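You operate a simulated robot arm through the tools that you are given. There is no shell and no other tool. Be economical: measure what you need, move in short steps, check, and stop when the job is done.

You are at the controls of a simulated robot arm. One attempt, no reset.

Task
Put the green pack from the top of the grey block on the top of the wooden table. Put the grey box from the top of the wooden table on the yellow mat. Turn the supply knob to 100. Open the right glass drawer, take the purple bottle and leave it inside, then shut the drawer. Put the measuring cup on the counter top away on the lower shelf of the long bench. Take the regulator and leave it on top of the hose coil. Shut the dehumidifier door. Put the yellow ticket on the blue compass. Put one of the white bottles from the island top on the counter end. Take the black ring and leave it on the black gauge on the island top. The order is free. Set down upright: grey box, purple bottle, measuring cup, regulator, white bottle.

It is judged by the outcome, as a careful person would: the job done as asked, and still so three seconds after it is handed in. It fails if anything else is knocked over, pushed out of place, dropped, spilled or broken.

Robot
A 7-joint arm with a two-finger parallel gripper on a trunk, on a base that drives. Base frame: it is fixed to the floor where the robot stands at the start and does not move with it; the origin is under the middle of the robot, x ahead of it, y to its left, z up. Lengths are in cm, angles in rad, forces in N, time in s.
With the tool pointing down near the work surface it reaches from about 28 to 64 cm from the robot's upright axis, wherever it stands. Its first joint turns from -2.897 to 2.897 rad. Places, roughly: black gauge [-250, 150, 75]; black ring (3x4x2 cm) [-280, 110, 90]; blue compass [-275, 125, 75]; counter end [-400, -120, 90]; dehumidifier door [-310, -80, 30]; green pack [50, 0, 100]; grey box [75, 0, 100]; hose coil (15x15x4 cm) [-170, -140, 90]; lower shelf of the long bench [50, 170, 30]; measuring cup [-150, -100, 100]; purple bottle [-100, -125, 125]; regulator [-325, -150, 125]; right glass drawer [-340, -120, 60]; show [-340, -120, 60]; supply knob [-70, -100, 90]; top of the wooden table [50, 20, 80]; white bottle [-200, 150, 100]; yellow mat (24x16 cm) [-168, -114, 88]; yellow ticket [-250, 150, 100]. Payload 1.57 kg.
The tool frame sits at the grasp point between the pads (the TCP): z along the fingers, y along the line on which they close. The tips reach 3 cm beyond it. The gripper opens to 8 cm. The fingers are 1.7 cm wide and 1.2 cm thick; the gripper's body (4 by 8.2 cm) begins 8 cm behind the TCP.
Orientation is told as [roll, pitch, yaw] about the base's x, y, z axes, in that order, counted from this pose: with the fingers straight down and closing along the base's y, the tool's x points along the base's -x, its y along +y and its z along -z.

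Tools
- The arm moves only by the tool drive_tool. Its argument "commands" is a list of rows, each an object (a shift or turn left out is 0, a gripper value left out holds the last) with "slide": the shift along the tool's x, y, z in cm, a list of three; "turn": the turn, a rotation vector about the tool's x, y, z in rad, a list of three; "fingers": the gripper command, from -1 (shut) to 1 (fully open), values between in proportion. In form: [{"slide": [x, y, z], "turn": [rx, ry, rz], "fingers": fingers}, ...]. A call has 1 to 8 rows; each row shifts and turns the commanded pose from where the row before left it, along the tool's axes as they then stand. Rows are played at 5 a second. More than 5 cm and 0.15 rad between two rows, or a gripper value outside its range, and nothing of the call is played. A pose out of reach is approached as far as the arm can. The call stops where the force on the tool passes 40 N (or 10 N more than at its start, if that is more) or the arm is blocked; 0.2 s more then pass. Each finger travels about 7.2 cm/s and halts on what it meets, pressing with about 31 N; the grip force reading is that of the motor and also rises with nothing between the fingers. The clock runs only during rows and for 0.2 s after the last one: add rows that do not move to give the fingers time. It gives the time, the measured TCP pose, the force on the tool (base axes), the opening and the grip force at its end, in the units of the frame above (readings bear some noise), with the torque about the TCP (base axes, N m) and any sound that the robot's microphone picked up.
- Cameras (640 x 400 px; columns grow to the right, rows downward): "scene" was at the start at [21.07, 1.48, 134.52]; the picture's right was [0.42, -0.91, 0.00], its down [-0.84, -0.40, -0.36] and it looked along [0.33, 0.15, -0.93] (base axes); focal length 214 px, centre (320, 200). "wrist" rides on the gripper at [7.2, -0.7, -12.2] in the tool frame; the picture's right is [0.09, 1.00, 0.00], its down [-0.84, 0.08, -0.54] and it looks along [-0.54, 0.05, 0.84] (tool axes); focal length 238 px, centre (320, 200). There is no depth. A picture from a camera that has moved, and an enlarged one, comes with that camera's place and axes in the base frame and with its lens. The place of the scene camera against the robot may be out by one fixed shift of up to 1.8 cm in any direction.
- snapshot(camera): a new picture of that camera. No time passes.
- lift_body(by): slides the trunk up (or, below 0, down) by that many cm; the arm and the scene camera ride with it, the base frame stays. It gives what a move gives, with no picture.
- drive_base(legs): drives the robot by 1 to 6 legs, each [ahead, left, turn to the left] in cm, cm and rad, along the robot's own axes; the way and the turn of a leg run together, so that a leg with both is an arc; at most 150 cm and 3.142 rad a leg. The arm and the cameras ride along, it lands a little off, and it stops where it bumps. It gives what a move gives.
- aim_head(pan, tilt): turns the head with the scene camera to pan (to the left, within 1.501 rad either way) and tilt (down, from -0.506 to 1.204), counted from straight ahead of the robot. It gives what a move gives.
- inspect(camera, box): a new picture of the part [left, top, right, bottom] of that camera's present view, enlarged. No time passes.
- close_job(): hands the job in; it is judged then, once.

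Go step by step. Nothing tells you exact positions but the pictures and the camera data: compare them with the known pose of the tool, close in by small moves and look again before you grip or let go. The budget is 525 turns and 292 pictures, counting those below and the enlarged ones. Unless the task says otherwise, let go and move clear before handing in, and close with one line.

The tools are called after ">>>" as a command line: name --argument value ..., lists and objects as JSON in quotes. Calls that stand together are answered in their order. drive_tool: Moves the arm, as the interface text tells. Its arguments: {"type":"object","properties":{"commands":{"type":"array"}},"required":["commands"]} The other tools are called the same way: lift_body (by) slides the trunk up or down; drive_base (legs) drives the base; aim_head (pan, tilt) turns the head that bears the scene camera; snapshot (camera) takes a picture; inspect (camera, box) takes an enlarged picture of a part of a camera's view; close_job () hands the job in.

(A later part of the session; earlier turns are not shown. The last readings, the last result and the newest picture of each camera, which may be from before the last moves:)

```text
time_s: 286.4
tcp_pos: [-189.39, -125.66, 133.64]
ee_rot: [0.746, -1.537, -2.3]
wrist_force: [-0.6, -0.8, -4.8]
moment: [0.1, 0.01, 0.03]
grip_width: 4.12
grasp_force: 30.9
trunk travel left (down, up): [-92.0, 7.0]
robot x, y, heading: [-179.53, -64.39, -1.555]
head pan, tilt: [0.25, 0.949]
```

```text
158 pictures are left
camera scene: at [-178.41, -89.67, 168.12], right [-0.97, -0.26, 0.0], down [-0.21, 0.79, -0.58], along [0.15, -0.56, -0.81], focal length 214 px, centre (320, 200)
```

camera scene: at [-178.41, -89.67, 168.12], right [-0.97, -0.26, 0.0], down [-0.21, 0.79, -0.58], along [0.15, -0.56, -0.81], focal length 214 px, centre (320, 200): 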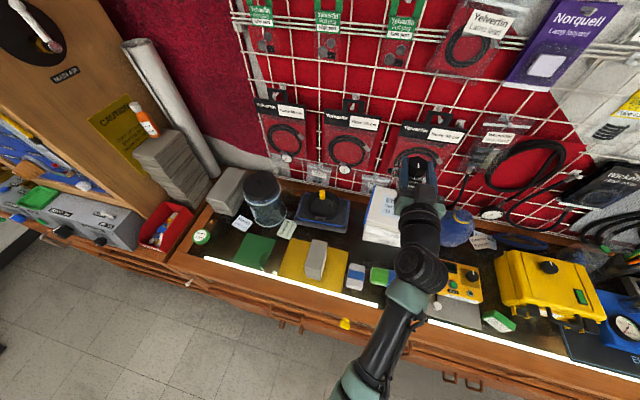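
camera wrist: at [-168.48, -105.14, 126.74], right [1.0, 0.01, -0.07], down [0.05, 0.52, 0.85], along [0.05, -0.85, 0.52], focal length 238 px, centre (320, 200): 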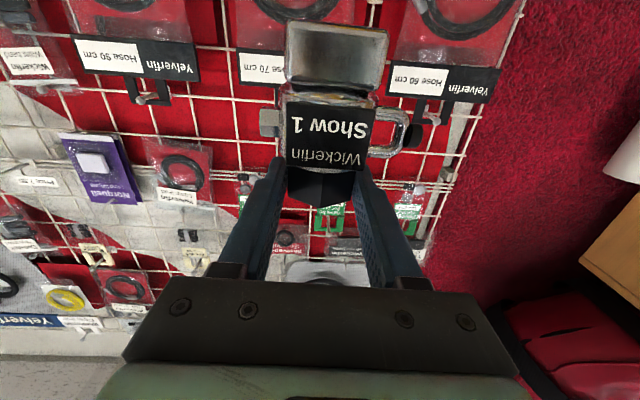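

>>> inspect --camera "scene" --box '[285, 180, 365, 240]'

>>> inspect --camera "scene" --box '[190, 200, 290, 290]'

```text
6.67 times, centred on (325, 210) of scene
camera zoom: at [-178.41, -89.67, 168.12], right [-0.97, -0.26, 0.0], down [-0.21, 0.79, -0.58], along [0.15, -0.56, -0.81], focal length 1430 px, centre (287, 133)
```

zoom: 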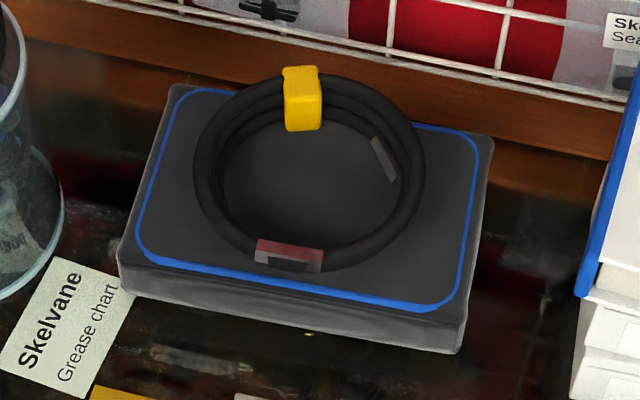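

```text
4.44 times, centred on (240, 245) of scene
camera zoom: at [-178.41, -89.67, 168.12], right [-0.97, -0.26, 0.0], down [-0.21, 0.79, -0.58], along [0.15, -0.56, -0.81], focal length 953 px, centre (676, 0)
```

zoom: 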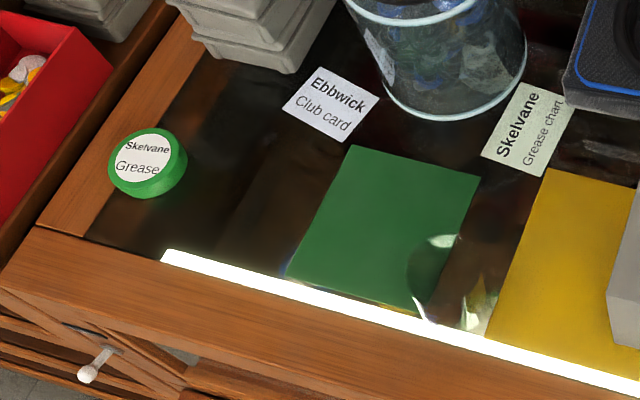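

Coil ring centre is about [-167, -137], top near z 95, on a soft case. Moving the regulator above it.

>>> drive_base --legs '[[0, 22.3, -0.01]]'

>>> drive_tool --commands '[{"slide": [0, 0, 3]}, {"slide": [0, 0, 3]}, {"slide": [0, 0, 3]}, {"slide": [0, 0, 2]}, {"slide": [0, 0, 0]}]'

>>> lift_body --by -22

>>> aim_head --pan -0.1 --tilt 0.8

>>> snapshot --camera "scene"

```text
time_s: 288.1
tcp_pos: [-168.11, -125.23, 133.78]
ee_rot: [0.761, -1.54, -2.33]
wrist_force: [0.1, -0.1, -4.8]
moment: [0.07, 0.02, -0.01]
grip_width: 4.15
grasp_force: 31.3
trunk travel left (down, up): [-92.0, 7.0]
robot x, y, heading: [-157.0, -64.29, -1.57]
head pan, tilt: [0.25, 0.949]
```

```text
time_s: 289.3
tcp_pos: [-167.9, -136.41, 133.46]
ee_rot: [0.745, -1.537, -2.315]
wrist_force: [-0.1, 0.2, -5.3]
moment: [0.12, 0.0, -0.01]
grip_width: 4.11
grasp_force: 30.7
trunk travel left (down, up): [-92.0, 7.0]
robot x, y, heading: [-156.71, -64.57, -1.574]
head pan, tilt: [0.25, 0.949]
```

```text
time_s: 291.6
tcp_pos: [-167.88, -136.37, 111.33]
ee_rot: [0.743, -1.539, -2.312]
wrist_force: [1.0, 0.2, -6.1]
moment: [0.09, -0.01, 0.04]
grip_width: 4.15
grasp_force: 31.1
trunk travel left (down, up): [-70.0, 29.0]
robot x, y, heading: [-157.44, -64.81, -1.577]
head pan, tilt: [0.25, 0.949]
```

```text
time_s: 292.5
tcp_pos: [-167.83, -136.28, 111.34]
ee_rot: [0.739, -1.541, -2.308]
wrist_force: [0.1, -0.6, -5.6]
moment: [0.09, 0.01, 0.0]
grip_width: 4.15
grasp_force: 31.0
trunk travel left (down, up): [-70.0, 29.0]
robot x, y, heading: [-157.1, -64.24, -1.569]
head pan, tilt: [-0.099, 0.799]
```

```text
155 pictures are left
camera scene: at [-159.06, -90.53, 147.27], right [-0.99, 0.1, 0.0], down [0.07, 0.71, -0.7], along [-0.07, -0.69, -0.72], focal length 214 px, centre (320, 200)
```

scene: 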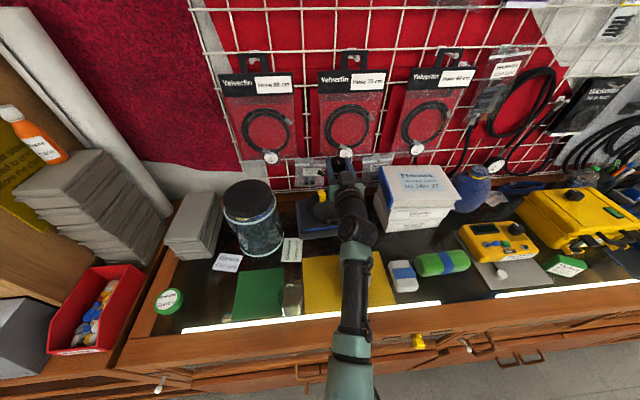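

Lowering here would bring the wrist down onto the grey box, so I'll set the regulator temporarily on the flat white box nearby and regrasp it from above.

>>> lift_body --by 10

>>> drive_base --legs '[[0, -25.5, 0]]'

>>> snapshot --camera "scene"

>>> snapshot --camera "wrist"

```text
time_s: 293.8
tcp_pos: [-167.86, -136.42, 121.32]
ee_rot: [0.735, -1.537, -2.303]
wrist_force: [0.6, 0.4, -5.7]
moment: [0.06, 0.02, -0.01]
grip_width: 4.12
grasp_force: 31.2
trunk travel left (down, up): [-80.0, 19.0]
robot x, y, heading: [-157.37, -64.39, -1.577]
head pan, tilt: [-0.099, 0.799]
```

```text
time_s: 295.6
tcp_pos: [-193.8, -136.09, 121.3]
ee_rot: [0.74, -1.539, -2.314]
wrist_force: [-0.5, -0.8, -5.8]
moment: [0.05, 0.03, -0.01]
grip_width: 4.15
grasp_force: 30.7
trunk travel left (down, up): [-80.0, 19.0]
robot x, y, heading: [-183.12, -64.25, -1.583]
head pan, tilt: [-0.099, 0.799]
```

```text
154 pictures are left
camera scene: at [-184.73, -90.4, 157.27], right [-0.99, 0.11, 0.0], down [0.08, 0.71, -0.7], along [-0.07, -0.69, -0.72], focal length 214 px, centre (320, 200)
```

scene: 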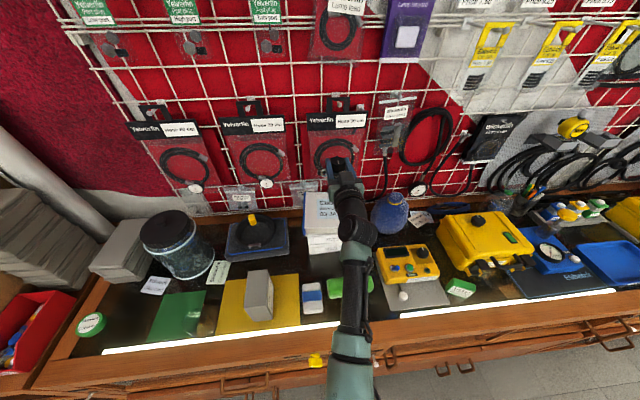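

```text
153 pictures are left
camera wrist: at [-194.2, -123.9, 114.44], right [1.0, 0.0, -0.07], down [0.06, 0.52, 0.85], along [0.04, -0.85, 0.52], focal length 238 px, centre (320, 200)
```

wrist: 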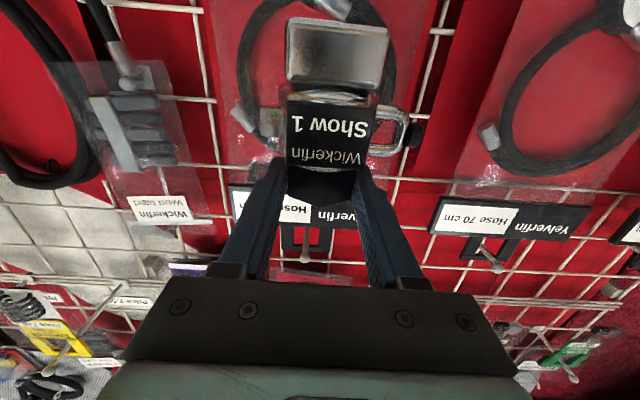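

>>> inspect --camera "scene" --box '[220, 140, 400, 300]'

```text
2.50 times, centred on (310, 220) of scene
camera zoom: at [-184.73, -90.4, 157.27], right [-0.99, 0.11, 0.0], down [0.08, 0.71, -0.7], along [-0.07, -0.69, -0.72], focal length 536 px, centre (345, 150)
```

zoom: 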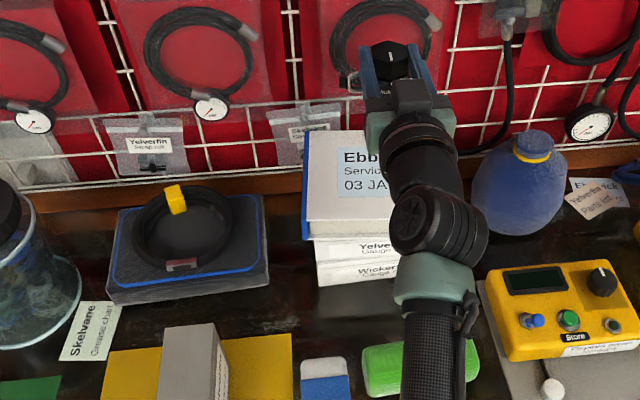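

>>> lift_body --by -7

>>> drive_tool --commands '[{"slide": [0.5, 0, 0]}, {"slide": [0.5, 0, 0]}, {"slide": [0.5, 0, 0]}, {"slide": [0.5, 0, 0]}, {"slide": [0.5, 0, 0]}]'

>>> snapshot --camera "scene"

```text
time_s: 296.7
tcp_pos: [-193.77, -136.08, 114.35]
ee_rot: [0.738, -1.538, -2.311]
wrist_force: [0.7, 0.1, -5.8]
moment: [0.08, -0.02, 0.03]
grip_width: 4.15
grasp_force: 31.1
trunk travel left (down, up): [-73.0, 26.0]
robot x, y, heading: [-183.09, -64.53, -1.58]
head pan, tilt: [-0.099, 0.799]
```

```text
time_s: 297.9
tcp_pos: [-193.67, -136.08, 111.9]
ee_rot: [0.737, -1.538, -2.309]
wrist_force: [-0.7, 0.9, -5.4]
moment: [0.05, 0.05, 0.01]
grip_width: 4.14
grasp_force: 30.9
trunk travel left (down, up): [-73.0, 26.0]
robot x, y, heading: [-182.46, -64.66, -1.575]
head pan, tilt: [-0.099, 0.799]
```

```text
151 pictures are left
camera scene: at [-184.73, -90.4, 150.27], right [-0.99, 0.11, 0.0], down [0.08, 0.71, -0.7], along [-0.07, -0.69, -0.72], focal length 214 px, centre (320, 200)
```

scene: 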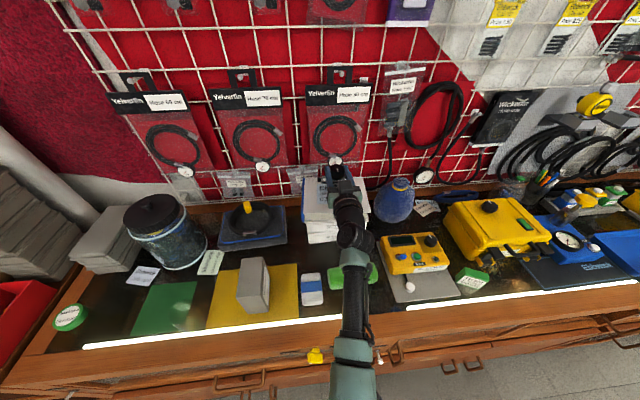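

Continuing down until contact.

>>> drive_tool --commands '[{"slide": [0.4, 0, 0]}, {"slide": [0.4, 0, 0]}, {"slide": [0.4, 0, 0]}, {"slide": [0.4, 0, 0]}, {"slide": [0.4, 0, 0]}]'

>>> snapshot --camera "wrist"

```text
time_s: 299.1
tcp_pos: [-193.77, -135.94, 110.65]
ee_rot: [1.096, -1.55, -2.674]
wrist_force: [0.0, -3.0, 20.1]
moment: [-0.38, 0.53, 0.0]
grip_width: 4.18
grasp_force: 31.5
trunk travel left (down, up): [-73.0, 26.0]
robot x, y, heading: [-182.67, -64.67, -1.578]
head pan, tilt: [-0.099, 0.799]
```

```text
150 pictures are left
camera wrist: at [-194.24, -123.78, 103.6], right [1.0, -0.01, -0.07], down [0.06, 0.53, 0.84], along [0.03, -0.85, 0.53], focal length 238 px, centre (320, 200)
```

wrist: 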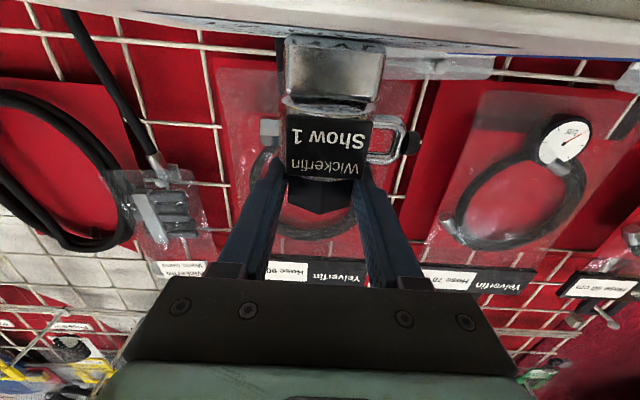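

>>> drive_tool --commands '[{"slide": [-0.35, 0, 0]}, {"fingers": 0.1}, {"slide": [0, 0, 0]}, {"slide": [0, 0, 0]}]'

>>> snapshot --camera "wrist"

```text
time_s: 300.1
tcp_pos: [-193.72, -135.91, 110.57]
ee_rot: [0.816, -1.543, -2.39]
wrist_force: [0.9, -2.5, 13.7]
moment: [-0.4, 0.32, 0.06]
grip_width: 4.33
grasp_force: 0.0
trunk travel left (down, up): [-73.0, 26.0]
robot x, y, heading: [-182.77, -64.27, -1.577]
head pan, tilt: [-0.099, 0.799]
```

```text
149 pictures are left
camera wrist: at [-194.15, -123.67, 103.53], right [1.0, 0.0, -0.07], down [0.06, 0.53, 0.85], along [0.04, -0.85, 0.52], focal length 238 px, centre (320, 200)
```

wrist: 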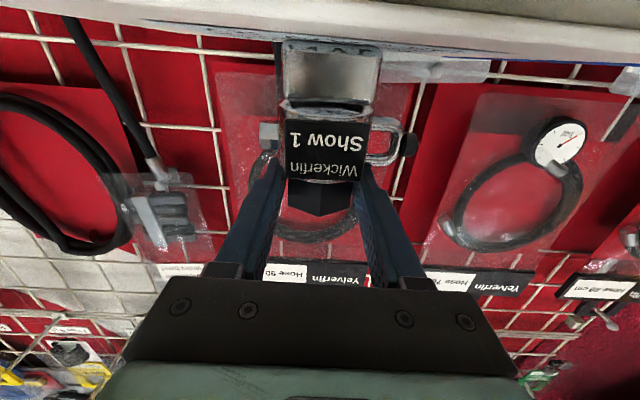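

>>> drive_tool --commands '[{"slide": [-0.3, 0, 0], "fingers": 0.3}, {"slide": [-0.2, 0, 0]}, {"slide": [0, 0, 0]}]'

>>> snapshot --camera "wrist"

```text
time_s: 300.9
tcp_pos: [-193.76, -135.95, 110.51]
ee_rot: [0.684, -1.535, -2.259]
wrist_force: [1.0, 0.5, 1.6]
moment: [-0.09, 0.05, 0.08]
grip_width: 5.16
grasp_force: 0.0
trunk travel left (down, up): [-73.0, 26.0]
robot x, y, heading: [-182.28, -64.44, -1.576]
head pan, tilt: [-0.099, 0.799]
```

```text
148 pictures are left
camera wrist: at [-194.16, -123.69, 103.66], right [1.0, 0.0, -0.07], down [0.06, 0.52, 0.85], along [0.04, -0.86, 0.52], focal length 238 px, centre (320, 200)
```

wrist: 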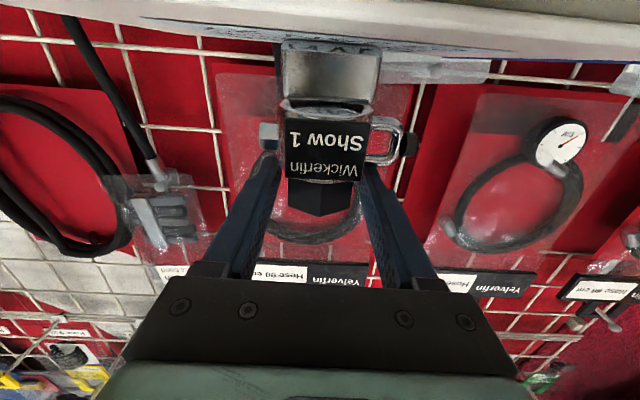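

>>> drive_tool --commands '[{"slide": [-0.2, 0, -1]}, {"slide": [0, 0, -3]}, {"slide": [0, 0, -4]}, {"slide": [0, 0, -4]}, {"slide": [0, 0, -4]}, {"slide": [0, 0, 0]}]'

>>> snapshot --camera "wrist"

>>> inspect --camera "scene" --box '[240, 140, 420, 280]'

```text
time_s: 302.3
tcp_pos: [-193.41, -120.14, 111.39]
ee_rot: [0.725, -1.538, -2.297]
wrist_force: [-0.6, -0.1, -0.2]
moment: [0.0, 0.0, -0.01]
grip_width: 5.2
grasp_force: 0.1
trunk travel left (down, up): [-73.0, 26.0]
robot x, y, heading: [-182.58, -64.66, -1.58]
head pan, tilt: [-0.099, 0.799]
```

```text
147 pictures are left
camera wrist: at [-193.73, -107.9, 104.54], right [1.0, 0.0, -0.07], down [0.06, 0.52, 0.85], along [0.04, -0.85, 0.52], focal length 238 px, centre (320, 200)
```

wrist: 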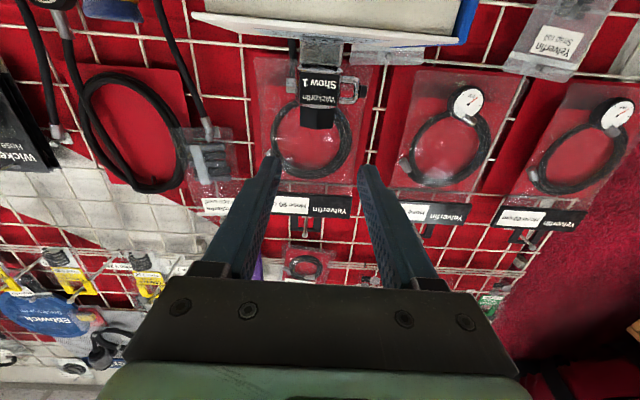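

```text
2.86 times, centred on (330, 210) of scene
camera zoom: at [-184.72, -90.38, 150.28], right [-0.99, 0.11, 0.0], down [0.08, 0.71, -0.7], along [-0.07, -0.69, -0.72], focal length 613 px, centre (291, 171)
```

zoom: 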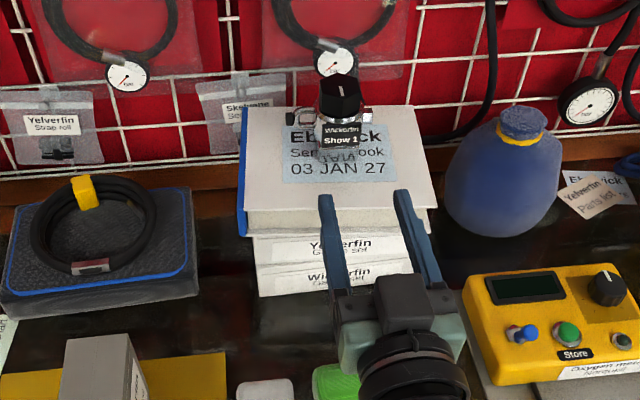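

>>> lift_body --by 17

>>> drive_tool --commands '[{"turn": [0, 0.15, 0]}, {"turn": [0, 0.15, 0]}, {"turn": [0, 0.15, 0]}, {"turn": [0, 0.15, 0]}, {"turn": [0, 0.15, 0]}, {"turn": [0, 0.15, 0]}, {"turn": [0, 0.15, 0]}, {"turn": [0, 0.15, 0]}]'

>>> drive_tool --commands '[{"turn": [0, 0.15, 0], "fingers": 1}, {"turn": [0, 0.15, 0]}, {"turn": [0, 0.04, 0]}, {"slide": [0, 0, 0]}]'

>>> snapshot --camera "wrist"

```text
time_s: 304.2
tcp_pos: [-193.24, -120.24, 128.44]
ee_rot: [0.746, -1.539, -2.321]
wrist_force: [0.4, 0.1, 0.4]
moment: [-0.01, 0.02, -0.03]
grip_width: 5.18
grasp_force: 0.0
trunk travel left (down, up): [-90.0, 9.0]
robot x, y, heading: [-182.77, -64.32, -1.578]
head pan, tilt: [-0.099, 0.799]
```

```text
time_s: 306.0
tcp_pos: [-193.47, -120.07, 128.54]
ee_rot: [0.024, -0.345, -1.588]
wrist_force: [0.2, 0.6, -0.5]
moment: [0.0, -0.04, 0.0]
grip_width: 5.2
grasp_force: 0.1
trunk travel left (down, up): [-90.0, 9.0]
robot x, y, heading: [-182.89, -64.17, -1.581]
head pan, tilt: [-0.099, 0.799]
```

```text
time_s: 307.0
tcp_pos: [-193.45, -120.1, 128.55]
ee_rot: [0.022, -0.007, -1.575]
wrist_force: [0.0, 0.6, -0.9]
moment: [-0.03, -0.02, 0.0]
grip_width: 8.0
grasp_force: 0.1
trunk travel left (down, up): [-90.0, 9.0]
robot x, y, heading: [-182.96, -64.56, -1.575]
head pan, tilt: [-0.099, 0.799]
```

```text
145 pictures are left
camera wrist: at [-194.21, -113.02, 140.62], right [1.0, 0.09, 0.02], down [0.06, -0.83, 0.55], along [0.07, -0.55, -0.84], focal length 238 px, centre (320, 200)
```

wrist: 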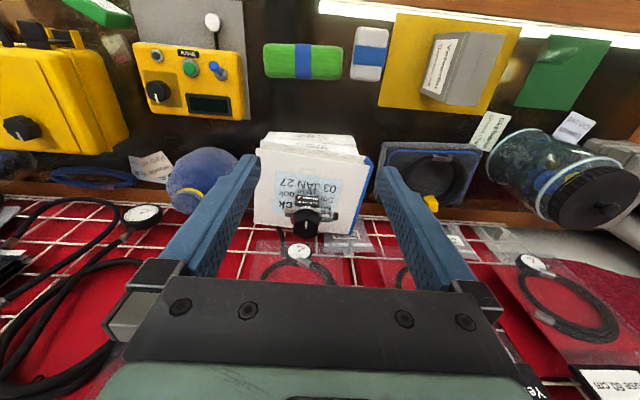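

>>> drive_base --legs '[[8, 0, 0]]'

>>> drive_tool --commands '[{"slide": [-4, 0, 0], "fingers": 0.6}, {"slide": [-3.8, 0, 0]}, {"slide": [0, 0, 4]}, {"slide": [0, 0, 3]}, {"slide": [0, 0, 0]}]'

>>> snapshot --camera "wrist"

```text
time_s: 308.1
tcp_pos: [-193.39, -127.86, 128.59]
ee_rot: [0.021, -0.009, -1.575]
wrist_force: [-0.3, 0.0, -0.1]
moment: [0.04, -0.01, -0.03]
grip_width: 7.99
grasp_force: 0.1
trunk travel left (down, up): [-90.0, 9.0]
robot x, y, heading: [-182.52, -72.16, -1.578]
head pan, tilt: [-0.099, 0.799]
```

```text
time_s: 309.3
tcp_pos: [-193.19, -135.53, 121.6]
ee_rot: [0.021, -0.009, -1.574]
wrist_force: [-0.2, 1.0, 0.0]
moment: [-0.03, -0.01, 0.01]
grip_width: 6.41
grasp_force: 0.1
trunk travel left (down, up): [-90.0, 9.0]
robot x, y, heading: [-183.05, -72.29, -1.577]
head pan, tilt: [-0.099, 0.799]
```

```text
144 pictures are left
camera wrist: at [-194.04, -128.31, 133.7], right [1.0, 0.09, 0.02], down [0.06, -0.83, 0.55], along [0.07, -0.55, -0.83], focal length 238 px, centre (320, 200)
```

wrist: 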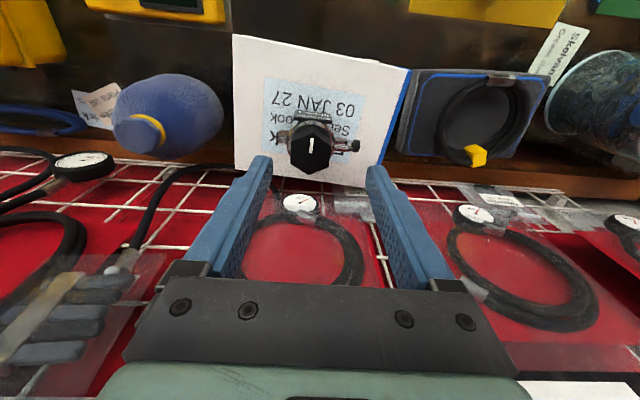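

>>> drive_tool --commands '[{"slide": [-1.3, -0.4, 3]}, {"slide": [0, 0, 3]}, {"slide": [0, 0, 1.5]}, {"slide": [0, 0, 1]}, {"slide": [0, 0, 0]}]'

>>> snapshot --camera "wrist"

```text
time_s: 310.5
tcp_pos: [-192.9, -135.26, 113.65]
ee_rot: [0.021, -0.01, -1.575]
wrist_force: [-1.2, -1.0, -0.3]
moment: [0.0, 0.0, 0.02]
grip_width: 6.39
grasp_force: 0.0
out of reach, approached as far as the arm can: row 1, 2, 3
trunk travel left (down, up): [-90.0, 9.0]
robot x, y, heading: [-182.59, -72.54, -1.579]
head pan, tilt: [-0.099, 0.799]
```

```text
143 pictures are left
camera wrist: at [-193.75, -128.1, 125.74], right [1.0, 0.09, 0.02], down [0.06, -0.83, 0.55], along [0.07, -0.55, -0.83], focal length 238 px, centre (320, 200)
```

wrist: 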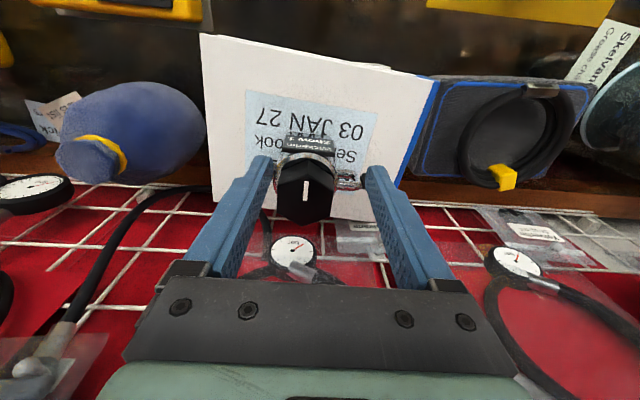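

>>> drive_base --legs '[[1.8, -0.6, 0]]'

>>> snapshot --camera "wrist"

```text
time_s: 311.3
tcp_pos: [-193.28, -136.98, 113.78]
ee_rot: [0.022, -0.011, -1.576]
wrist_force: [-0.2, 0.7, -0.3]
moment: [-0.04, 0.02, -0.02]
grip_width: 6.43
grasp_force: 0.1
trunk travel left (down, up): [-90.0, 9.0]
robot x, y, heading: [-183.55, -74.15, -1.577]
head pan, tilt: [-0.099, 0.799]
```

```text
142 pictures are left
camera wrist: at [-194.21, -129.68, 125.89], right [1.0, 0.09, 0.02], down [0.06, -0.83, 0.55], along [0.07, -0.55, -0.83], focal length 238 px, centre (320, 200)
```

wrist: 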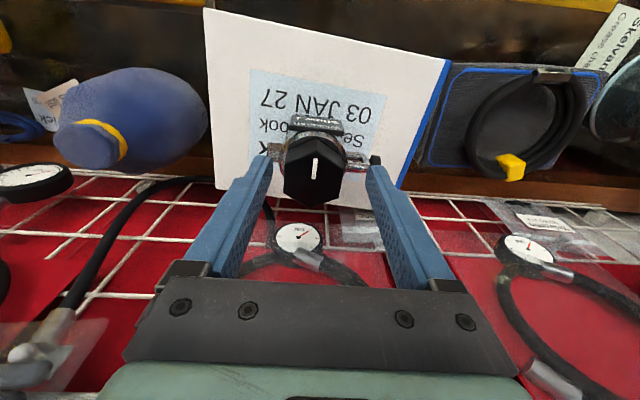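

>>> lift_body --by -1

>>> drive_tool --commands '[{"fingers": -1}, {"slide": [0, 0, 0]}, {"slide": [0, 0, 0]}, {"slide": [0, 0, 0]}]'

>>> lift_body --by 4

>>> snapshot --camera "wrist"

```text
time_s: 311.9
tcp_pos: [-193.42, -136.98, 112.6]
ee_rot: [0.021, -0.008, -1.573]
wrist_force: [-0.6, -0.5, -0.8]
moment: [-0.02, -0.02, 0.02]
grip_width: 6.39
grasp_force: 0.1
trunk travel left (down, up): [-89.0, 10.0]
robot x, y, heading: [-183.71, -73.83, -1.577]
head pan, tilt: [-0.099, 0.799]
```

```text
time_s: 312.9
tcp_pos: [-193.58, -137.22, 112.62]
ee_rot: [0.021, -0.009, -1.576]
wrist_force: [-2.0, 0.4, 0.9]
moment: [-0.04, 0.34, 0.0]
grip_width: 4.16
grasp_force: 30.7
trunk travel left (down, up): [-89.0, 10.0]
robot x, y, heading: [-183.36, -74.19, -1.582]
head pan, tilt: [-0.099, 0.799]
```

```text
time_s: 313.7
tcp_pos: [-193.43, -137.12, 116.5]
ee_rot: [0.02, -0.008, -1.574]
wrist_force: [-1.0, -0.5, -4.1]
moment: [0.05, 0.05, 0.0]
grip_width: 4.1
grasp_force: 31.1
trunk travel left (down, up): [-93.0, 6.0]
robot x, y, heading: [-183.31, -74.01, -1.582]
head pan, tilt: [-0.099, 0.799]
```

```text
141 pictures are left
camera wrist: at [-194.29, -129.98, 128.68], right [1.0, 0.09, 0.02], down [0.06, -0.83, 0.55], along [0.07, -0.55, -0.84], focal length 238 px, centre (320, 200)
```

wrist: 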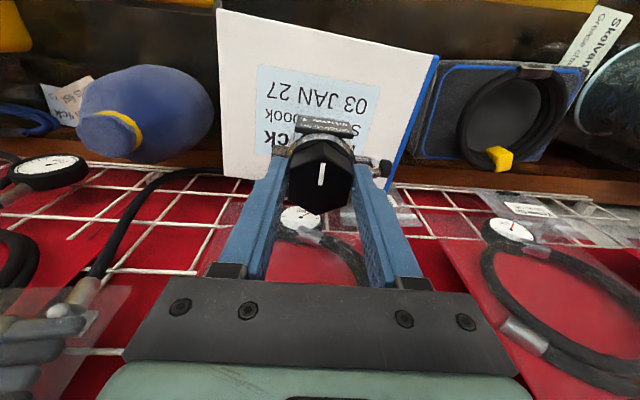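

>>> drive_base --legs '[[0, 26.7, 0.005]]'

>>> snapshot --camera "wrist"

```text
time_s: 315.6
tcp_pos: [-166.85, -137.25, 116.61]
ee_rot: [0.022, -0.006, -1.565]
wrist_force: [-1.1, -0.9, -5.2]
moment: [0.01, -0.03, 0.0]
grip_width: 4.14
grasp_force: 31.3
trunk travel left (down, up): [-93.0, 6.0]
robot x, y, heading: [-157.25, -74.1, -1.572]
head pan, tilt: [-0.099, 0.799]
```

```text
140 pictures are left
camera wrist: at [-167.6, -130.12, 128.69], right [0.99, 0.1, 0.02], down [0.07, -0.83, 0.55], along [0.07, -0.55, -0.83], focal length 238 px, centre (320, 200)
```

wrist: 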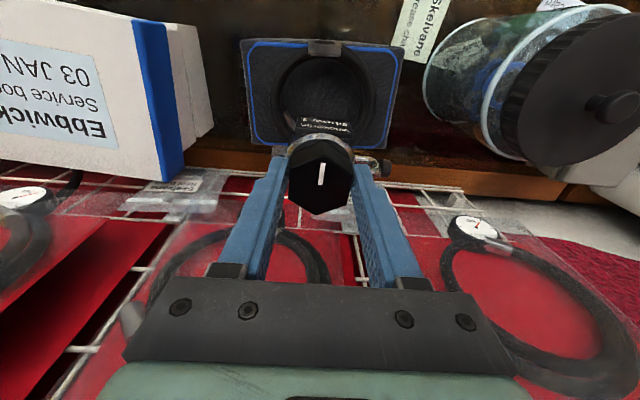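

>>> drive_tool --commands '[{"slide": [0, 1.2, 0]}, {"slide": [0, 0, 3]}, {"slide": [0, 0, 3]}, {"slide": [0, 0, 2]}, {"slide": [0, 0, 0]}]'

>>> snapshot --camera "wrist"

>>> inspect --camera "scene" --box '[240, 120, 420, 280]'

```text
time_s: 316.8
tcp_pos: [-164.81, -135.51, 110.31]
ee_rot: [0.02, -0.006, -1.566]
wrist_force: [-0.3, 0.5, -5.8]
moment: [0.03, -0.01, -0.03]
grip_width: 4.14
grasp_force: 31.2
out of reach, approached as far as the arm can: row 2, 3, 4
trunk travel left (down, up): [-93.0, 6.0]
robot x, y, heading: [-157.14, -73.87, -1.574]
head pan, tilt: [-0.099, 0.799]
```

```text
139 pictures are left
camera wrist: at [-165.72, -128.29, 122.31], right [1.0, 0.1, 0.02], down [0.07, -0.83, 0.55], along [0.07, -0.55, -0.84], focal length 238 px, centre (320, 200)
```

wrist: 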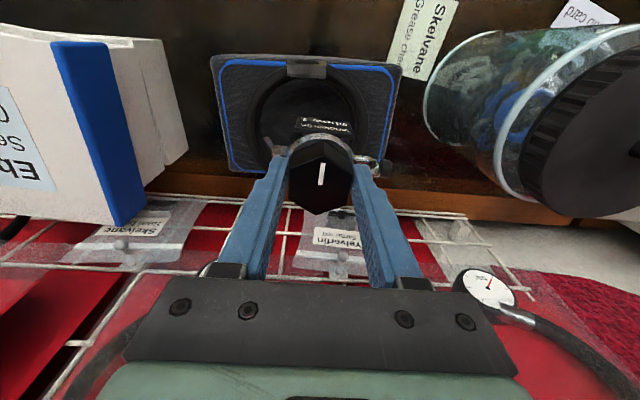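

```text
2.50 times, centred on (330, 200) of scene
camera zoom: at [-158.81, -100.02, 170.28], right [-1.0, 0.1, 0.0], down [0.07, 0.71, -0.7], along [-0.07, -0.69, -0.72], focal length 536 px, centre (295, 200)
```

zoom: 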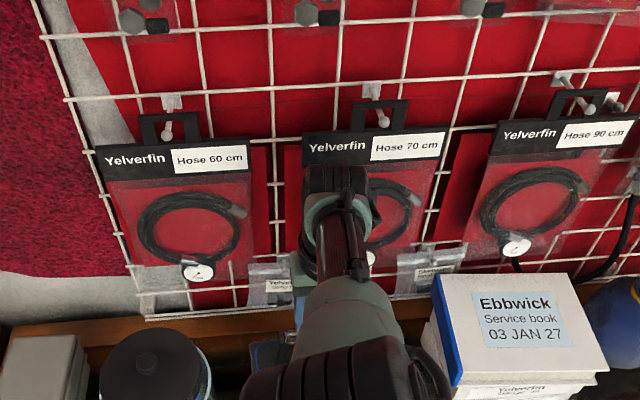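

>>> drive_base --legs '[[1.3, -1.3, 0]]'

>>> lift_body --by -4

>>> snapshot --camera "wrist"

```text
time_s: 317.6
tcp_pos: [-165.93, -136.57, 110.36]
ee_rot: [0.018, -0.009, -1.566]
wrist_force: [0.8, -1.1, -4.6]
moment: [-0.02, 0.02, -0.02]
grip_width: 4.14
grasp_force: 31.1
trunk travel left (down, up): [-93.0, 6.0]
robot x, y, heading: [-158.16, -75.15, -1.564]
head pan, tilt: [-0.099, 0.799]
```

```text
time_s: 318.4
tcp_pos: [-166.01, -136.7, 106.26]
ee_rot: [0.021, -0.005, -1.565]
wrist_force: [-0.5, -0.4, -5.0]
moment: [0.01, 0.02, -0.03]
grip_width: 4.12
grasp_force: 31.4
trunk travel left (down, up): [-89.0, 10.0]
robot x, y, heading: [-158.26, -75.45, -1.572]
head pan, tilt: [-0.099, 0.799]
```

```text
137 pictures are left
camera wrist: at [-166.99, -129.58, 118.32], right [0.99, 0.1, 0.02], down [0.07, -0.83, 0.55], along [0.07, -0.55, -0.84], focal length 238 px, centre (320, 200)
```

wrist: 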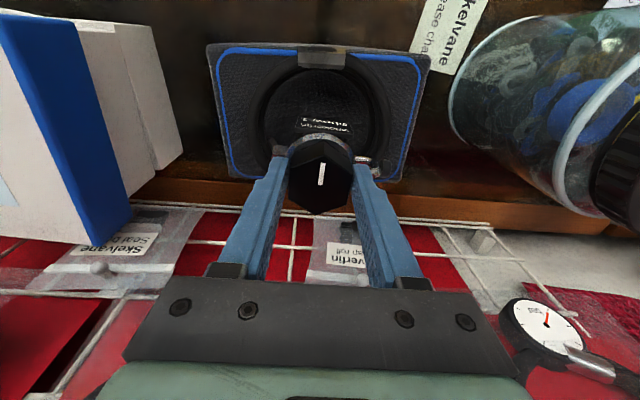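

>>> lift_body --by -1

>>> lift_body --by -1

>>> lift_body --by -1

```text
time_s: 319.0
tcp_pos: [-166.03, -136.66, 105.3]
ee_rot: [0.021, -0.006, -1.565]
wrist_force: [-0.7, -0.4, -6.3]
moment: [0.02, 0.01, -0.01]
grip_width: 4.15
grasp_force: 30.8
trunk travel left (down, up): [-88.0, 11.0]
robot x, y, heading: [-158.33, -75.14, -1.567]
head pan, tilt: [-0.099, 0.799]
```

```text
time_s: 319.5
tcp_pos: [-166.17, -136.79, 104.95]
ee_rot: [0.021, -0.02, -1.564]
wrist_force: [1.0, 5.9, 36.5]
moment: [0.49, 0.8, -0.1]
grip_width: 4.14
grasp_force: 30.9
trunk travel left (down, up): [-87.0, 12.0]
robot x, y, heading: [-158.25, -75.18, -1.564]
head pan, tilt: [-0.099, 0.799]
```

```text
time_s: 319.9
tcp_pos: [-166.16, -136.8, 105.02]
ee_rot: [0.019, -0.014, -1.565]
wrist_force: [3.5, 16.5, 26.5]
moment: [1.04, 0.44, -0.28]
grip_width: 4.16
grasp_force: 30.9
trunk travel left (down, up): [-86.8, 12.2]
robot x, y, heading: [-158.21, -75.37, -1.568]
head pan, tilt: [-0.099, 0.799]
stopped: the force on the tool passed its limit at 53 N (the readings are from after the stop); the commanded pose is now the measured one
```

>>> snapshot --camera "wrist"

>>> aim_head --pan -0.1 --tilt 0.95

>>> snapshot --camera "scene"

```text
136 pictures are left
camera wrist: at [-166.93, -129.61, 117.08], right [0.99, 0.1, 0.02], down [0.07, -0.83, 0.55], along [0.07, -0.55, -0.83], focal length 238 px, centre (320, 200)
```

wrist: 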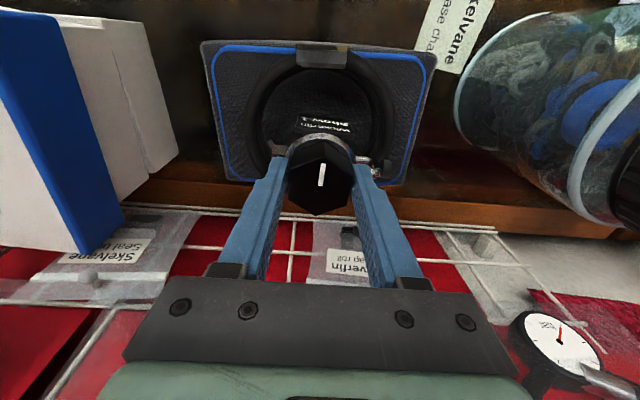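

```text
time_s: 320.6
tcp_pos: [-166.06, -136.89, 104.95]
ee_rot: [0.02, -0.021, -1.563]
wrist_force: [1.0, 10.5, 26.8]
moment: [0.94, 0.53, -0.25]
grip_width: 4.14
grasp_force: 31.6
trunk travel left (down, up): [-86.8, 12.2]
robot x, y, heading: [-158.03, -75.72, -1.571]
head pan, tilt: [-0.099, 0.949]
```

```text
135 pictures are left
camera scene: at [-159.92, -99.9, 163.09], right [-1.0, 0.1, 0.0], down [0.08, 0.81, -0.59], along [-0.06, -0.58, -0.81], focal length 214 px, centre (320, 200)
```

scene: 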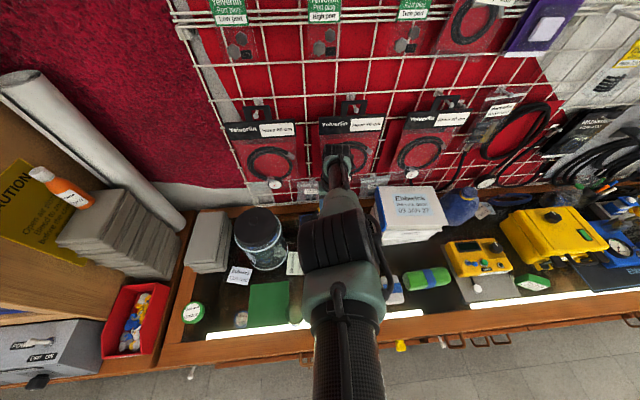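

Contact occurs at the coil's top level (z≈95.5). I'll ease the pressure and release gently.

>>> lift_body --by 0.3

>>> drive_tool --commands '[{"fingers": 0.12}, {"slide": [0, 0, 0]}, {"slide": [0, 0, 0]}]'

>>> snapshot --camera "wrist"

```text
time_s: 321.1
tcp_pos: [-166.05, -136.9, 105.0]
ee_rot: [0.019, -0.018, -1.564]
wrist_force: [0.5, 6.4, 14.5]
moment: [0.41, 0.35, -0.14]
grip_width: 4.13
grasp_force: 31.5
trunk travel left (down, up): [-87.1, 11.9]
robot x, y, heading: [-158.27, -75.28, -1.569]
head pan, tilt: [-0.099, 0.949]
```

```text
time_s: 321.9
tcp_pos: [-165.99, -137.02, 105.12]
ee_rot: [0.019, -0.019, -1.563]
wrist_force: [0.5, 2.2, 9.8]
moment: [0.07, 0.18, 0.02]
grip_width: 4.32
grasp_force: 0.1
trunk travel left (down, up): [-87.1, 11.9]
robot x, y, heading: [-158.36, -75.45, -1.576]
head pan, tilt: [-0.099, 0.949]
```

```text
134 pictures are left
camera wrist: at [-166.94, -129.78, 117.06], right [0.99, 0.1, 0.02], down [0.07, -0.83, 0.56], along [0.07, -0.56, -0.83], focal length 238 px, centre (320, 200)
```

wrist: 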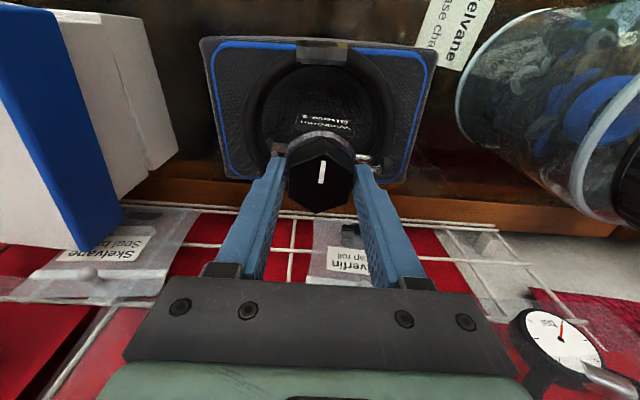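

>>> lift_body --by 0.6

>>> drive_tool --commands '[{"fingers": 0.35}, {"slide": [0, 0, 0]}, {"slide": [0, 0, 0]}]'

>>> snapshot --camera "wrist"

```text
time_s: 322.4
tcp_pos: [-166.04, -137.02, 105.5]
ee_rot: [0.018, -0.014, -1.564]
wrist_force: [0.8, -0.4, -0.9]
moment: [-0.01, 0.0, -0.02]
grip_width: 4.53
grasp_force: 0.3
trunk travel left (down, up): [-87.7, 11.3]
robot x, y, heading: [-158.38, -75.56, -1.563]
head pan, tilt: [-0.099, 0.949]
```

```text
time_s: 323.2
tcp_pos: [-166.22, -137.17, 105.57]
ee_rot: [0.021, -0.019, -1.562]
wrist_force: [0.1, 0.4, 1.6]
moment: [-0.03, 0.01, 0.01]
grip_width: 5.41
grasp_force: 0.1
trunk travel left (down, up): [-87.7, 11.3]
robot x, y, heading: [-158.07, -75.09, -1.567]
head pan, tilt: [-0.099, 0.949]
```

```text
133 pictures are left
camera wrist: at [-166.99, -129.86, 117.6], right [0.99, 0.1, 0.02], down [0.07, -0.83, 0.56], along [0.07, -0.55, -0.83], focal length 238 px, centre (320, 200)
```

wrist: 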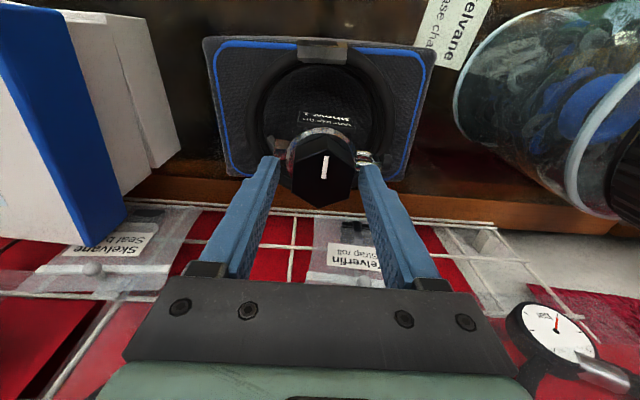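

>>> lift_body --by 10

>>> snapshot --camera "wrist"

```text
time_s: 324.6
tcp_pos: [-166.15, -137.23, 115.55]
ee_rot: [0.019, -0.018, -1.564]
wrist_force: [-0.2, -0.1, -0.6]
moment: [0.02, 0.0, 0.02]
grip_width: 5.41
grasp_force: 0.0
trunk travel left (down, up): [-97.7, 1.3]
robot x, y, heading: [-157.91, -74.95, -1.569]
head pan, tilt: [-0.099, 0.949]
```

```text
132 pictures are left
camera wrist: at [-166.98, -129.85, 127.59], right [0.99, 0.1, 0.02], down [0.07, -0.83, 0.56], along [0.07, -0.55, -0.83], focal length 238 px, centre (320, 200)
```

wrist: 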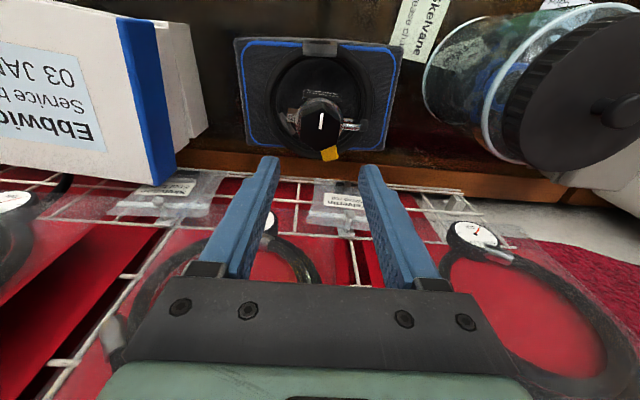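

>>> inspect --camera "wrist" --box '[220, 20, 420, 180]'

>>> drive_base --legs '[[-30, 0, 0], [0, -14, 0]]'

>>> aim_head --pan 0.15 --tilt 0.7

>>> snapshot --camera "scene"

```text
2.50 times, centred on (320, 100) of wrist
camera zoom: at [-166.98, -129.85, 127.59], right [0.99, 0.1, 0.02], down [0.07, -0.83, 0.56], along [0.07, -0.55, -0.83], focal length 596 px, centre (320, 450)
```

zoom: 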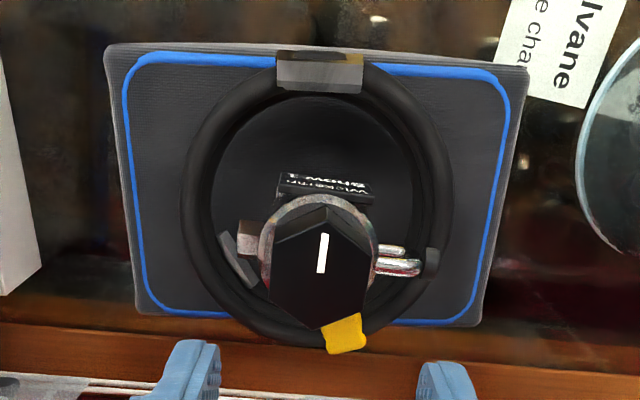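

```text
time_s: 327.6
tcp_pos: [-180.12, -107.08, 115.56]
ee_rot: [0.018, -0.018, -1.562]
wrist_force: [-0.4, 0.8, 0.2]
moment: [0.02, 0.02, -0.03]
grip_width: 5.37
grasp_force: 0.1
trunk travel left (down, up): [-97.7, 1.3]
robot x, y, heading: [-172.57, -45.25, -1.568]
head pan, tilt: [-0.099, 0.949]
```

```text
time_s: 328.3
tcp_pos: [-180.27, -106.94, 115.5]
ee_rot: [0.021, -0.017, -1.56]
wrist_force: [0.1, 0.7, 0.1]
moment: [0.0, -0.04, 0.0]
grip_width: 5.39
grasp_force: 0.1
trunk travel left (down, up): [-97.7, 1.3]
robot x, y, heading: [-172.35, -45.63, -1.572]
head pan, tilt: [0.15, 0.7]
```

```text
130 pictures are left
camera scene: at [-172.36, -71.49, 175.85], right [-0.99, -0.15, 0.0], down [-0.1, 0.64, -0.76], along [0.12, -0.76, -0.64], focal length 214 px, centre (320, 200)
```

scene: 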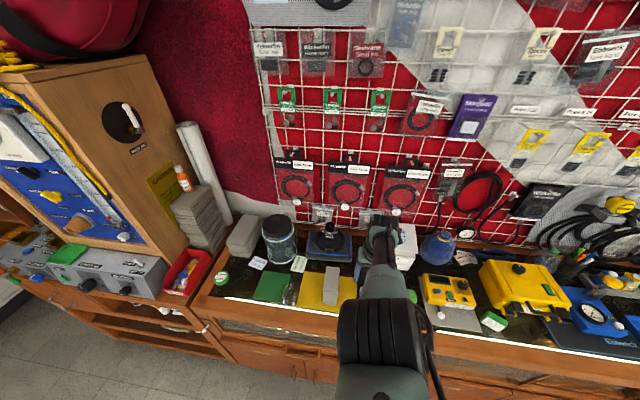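

>>> inspect --camera "scene" --box '[240, 200, 380, 310]'

```text
3.64 times, centred on (310, 255) of scene
camera zoom: at [-172.36, -71.49, 175.85], right [-0.99, -0.15, 0.0], down [-0.1, 0.64, -0.76], along [0.12, -0.76, -0.64], focal length 780 px, centre (356, 0)
```

zoom: 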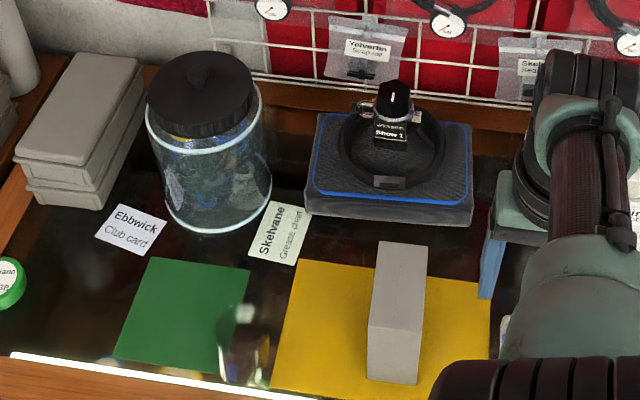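

The regulator stands upright on the coil. Next is the glass measuring cup by the green mat near [-153, -110]; moving the wrist camera over it.

>>> drive_base --legs '[[-6, 25, 0]]'

>>> drive_tool --commands '[{"fingers": 1}, {"slide": [0, 0, 0]}, {"slide": [0, 0, 0]}]'

>>> snapshot --camera "wrist"

>>> aim_head --pan 0.1 --tilt 1.0

>>> snapshot --camera "scene"

```text
time_s: 330.1
tcp_pos: [-156.23, -100.9, 115.63]
ee_rot: [0.022, -0.016, -1.559]
wrist_force: [0.9, 0.5, 0.2]
moment: [0.03, -0.06, -0.05]
grip_width: 5.42
grasp_force: 0.0
trunk travel left (down, up): [-97.7, 1.3]
robot x, y, heading: [-148.48, -38.77, -1.568]
head pan, tilt: [0.15, 0.7]
```

```text
time_s: 330.9
tcp_pos: [-156.18, -100.92, 115.56]
ee_rot: [0.02, -0.019, -1.559]
wrist_force: [0.6, -0.4, 0.4]
moment: [0.02, 0.0, 0.01]
grip_width: 8.01
grasp_force: 0.0
trunk travel left (down, up): [-97.7, 1.3]
robot x, y, heading: [-148.28, -39.18, -1.562]
head pan, tilt: [0.15, 0.7]
```

```text
128 pictures are left
camera wrist: at [-157.0, -93.62, 127.6], right [0.99, 0.1, 0.02], down [0.08, -0.83, 0.56], along [0.07, -0.55, -0.83], focal length 238 px, centre (320, 200)
```

wrist: 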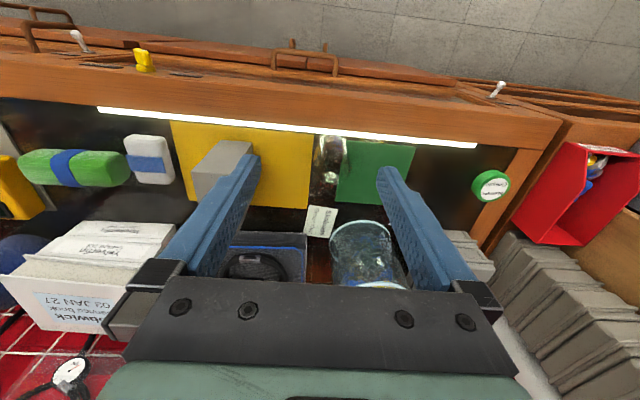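

```text
time_s: 331.7
tcp_pos: [-156.13, -100.81, 115.49]
ee_rot: [0.02, -0.016, -1.557]
wrist_force: [0.0, 0.3, 0.3]
moment: [0.0, -0.01, 0.0]
grip_width: 8.01
grasp_force: 0.0
trunk travel left (down, up): [-97.7, 1.3]
robot x, y, heading: [-148.61, -38.91, -1.563]
head pan, tilt: [0.099, 1.0]
```

```text
127 pictures are left
camera scene: at [-148.81, -63.86, 173.52], right [-0.99, -0.1, 0.0], down [-0.09, 0.84, -0.54], along [0.06, -0.54, -0.84], focal length 214 px, centre (320, 200)
```

scene: 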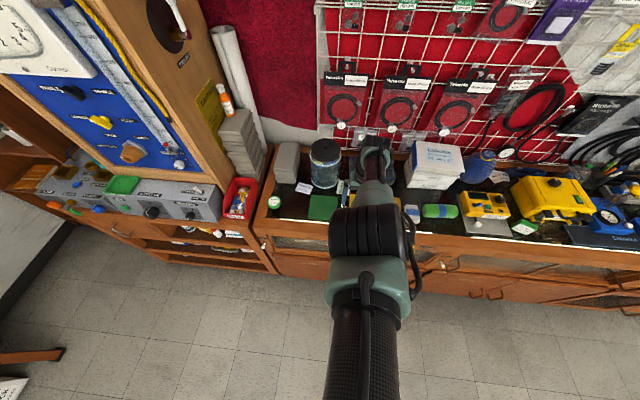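

>>> inspect --camera "wrist" --box '[270, 100, 430, 230]'

```text
3.08 times, centred on (350, 165) of wrist
camera zoom: at [-157.05, -93.63, 127.59], right [0.99, 0.1, 0.02], down [0.08, -0.83, 0.56], along [0.07, -0.55, -0.83], focal length 733 px, centre (228, 308)
```

zoom: 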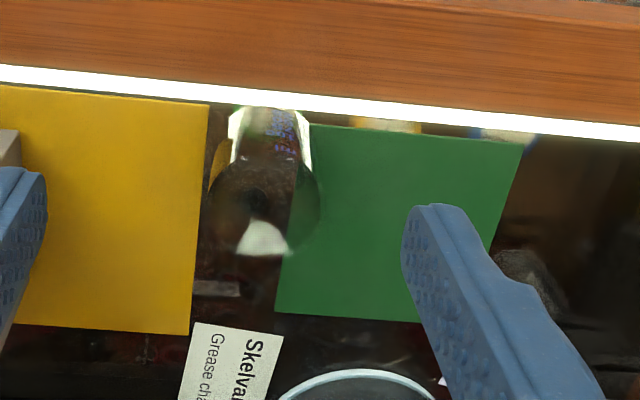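

The glass cup stands at about [-153.3, -107.5], 12 cm tall, 4.5–5 wide. For placing under a bench I'll grip it with the tool pitched about 45° forward.

>>> drive_tool --commands '[{"turn": [0, -0.15, 0]}, {"turn": [0, -0.15, 0]}, {"turn": [0, -0.15, 0]}, {"turn": [0, -0.15, 0]}, {"turn": [0, -0.15, 0]}, {"turn": [0, -0.1, 0]}, {"slide": [0, 0, 0]}]'

>>> lift_body --by -8

>>> snapshot --camera "wrist"

```text
time_s: 333.3
tcp_pos: [-157.73, -110.27, 110.85]
ee_rot: [0.033, -0.87, -1.584]
wrist_force: [-0.2, 0.7, -0.1]
moment: [0.01, 0.01, 0.03]
grip_width: 8.0
grasp_force: 0.1
out of reach, approached as far as the arm can: row 1, 2, 3, 4, 5, 6
trunk travel left (down, up): [-97.7, 1.3]
robot x, y, heading: [-148.71, -39.1, -1.569]
head pan, tilt: [0.099, 1.0]
```

```text
time_s: 334.5
tcp_pos: [-157.66, -110.29, 102.85]
ee_rot: [0.03, -0.865, -1.582]
wrist_force: [-0.1, 0.8, 0.0]
moment: [-0.01, -0.02, 0.01]
grip_width: 8.01
grasp_force: 0.1
trunk travel left (down, up): [-89.7, 9.3]
robot x, y, heading: [-148.68, -39.11, -1.564]
head pan, tilt: [0.099, 1.0]
```

```text
125 pictures are left
camera wrist: at [-158.55, -96.39, 105.25], right [1.0, 0.07, -0.05], down [0.06, -0.13, 0.99], along [0.06, -0.99, -0.13], focal length 238 px, centre (320, 200)
```

wrist: 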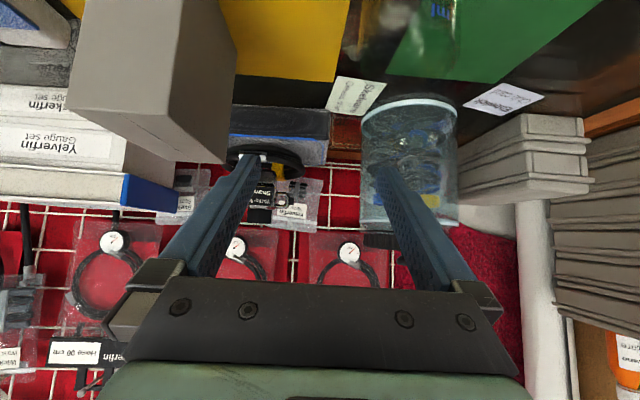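

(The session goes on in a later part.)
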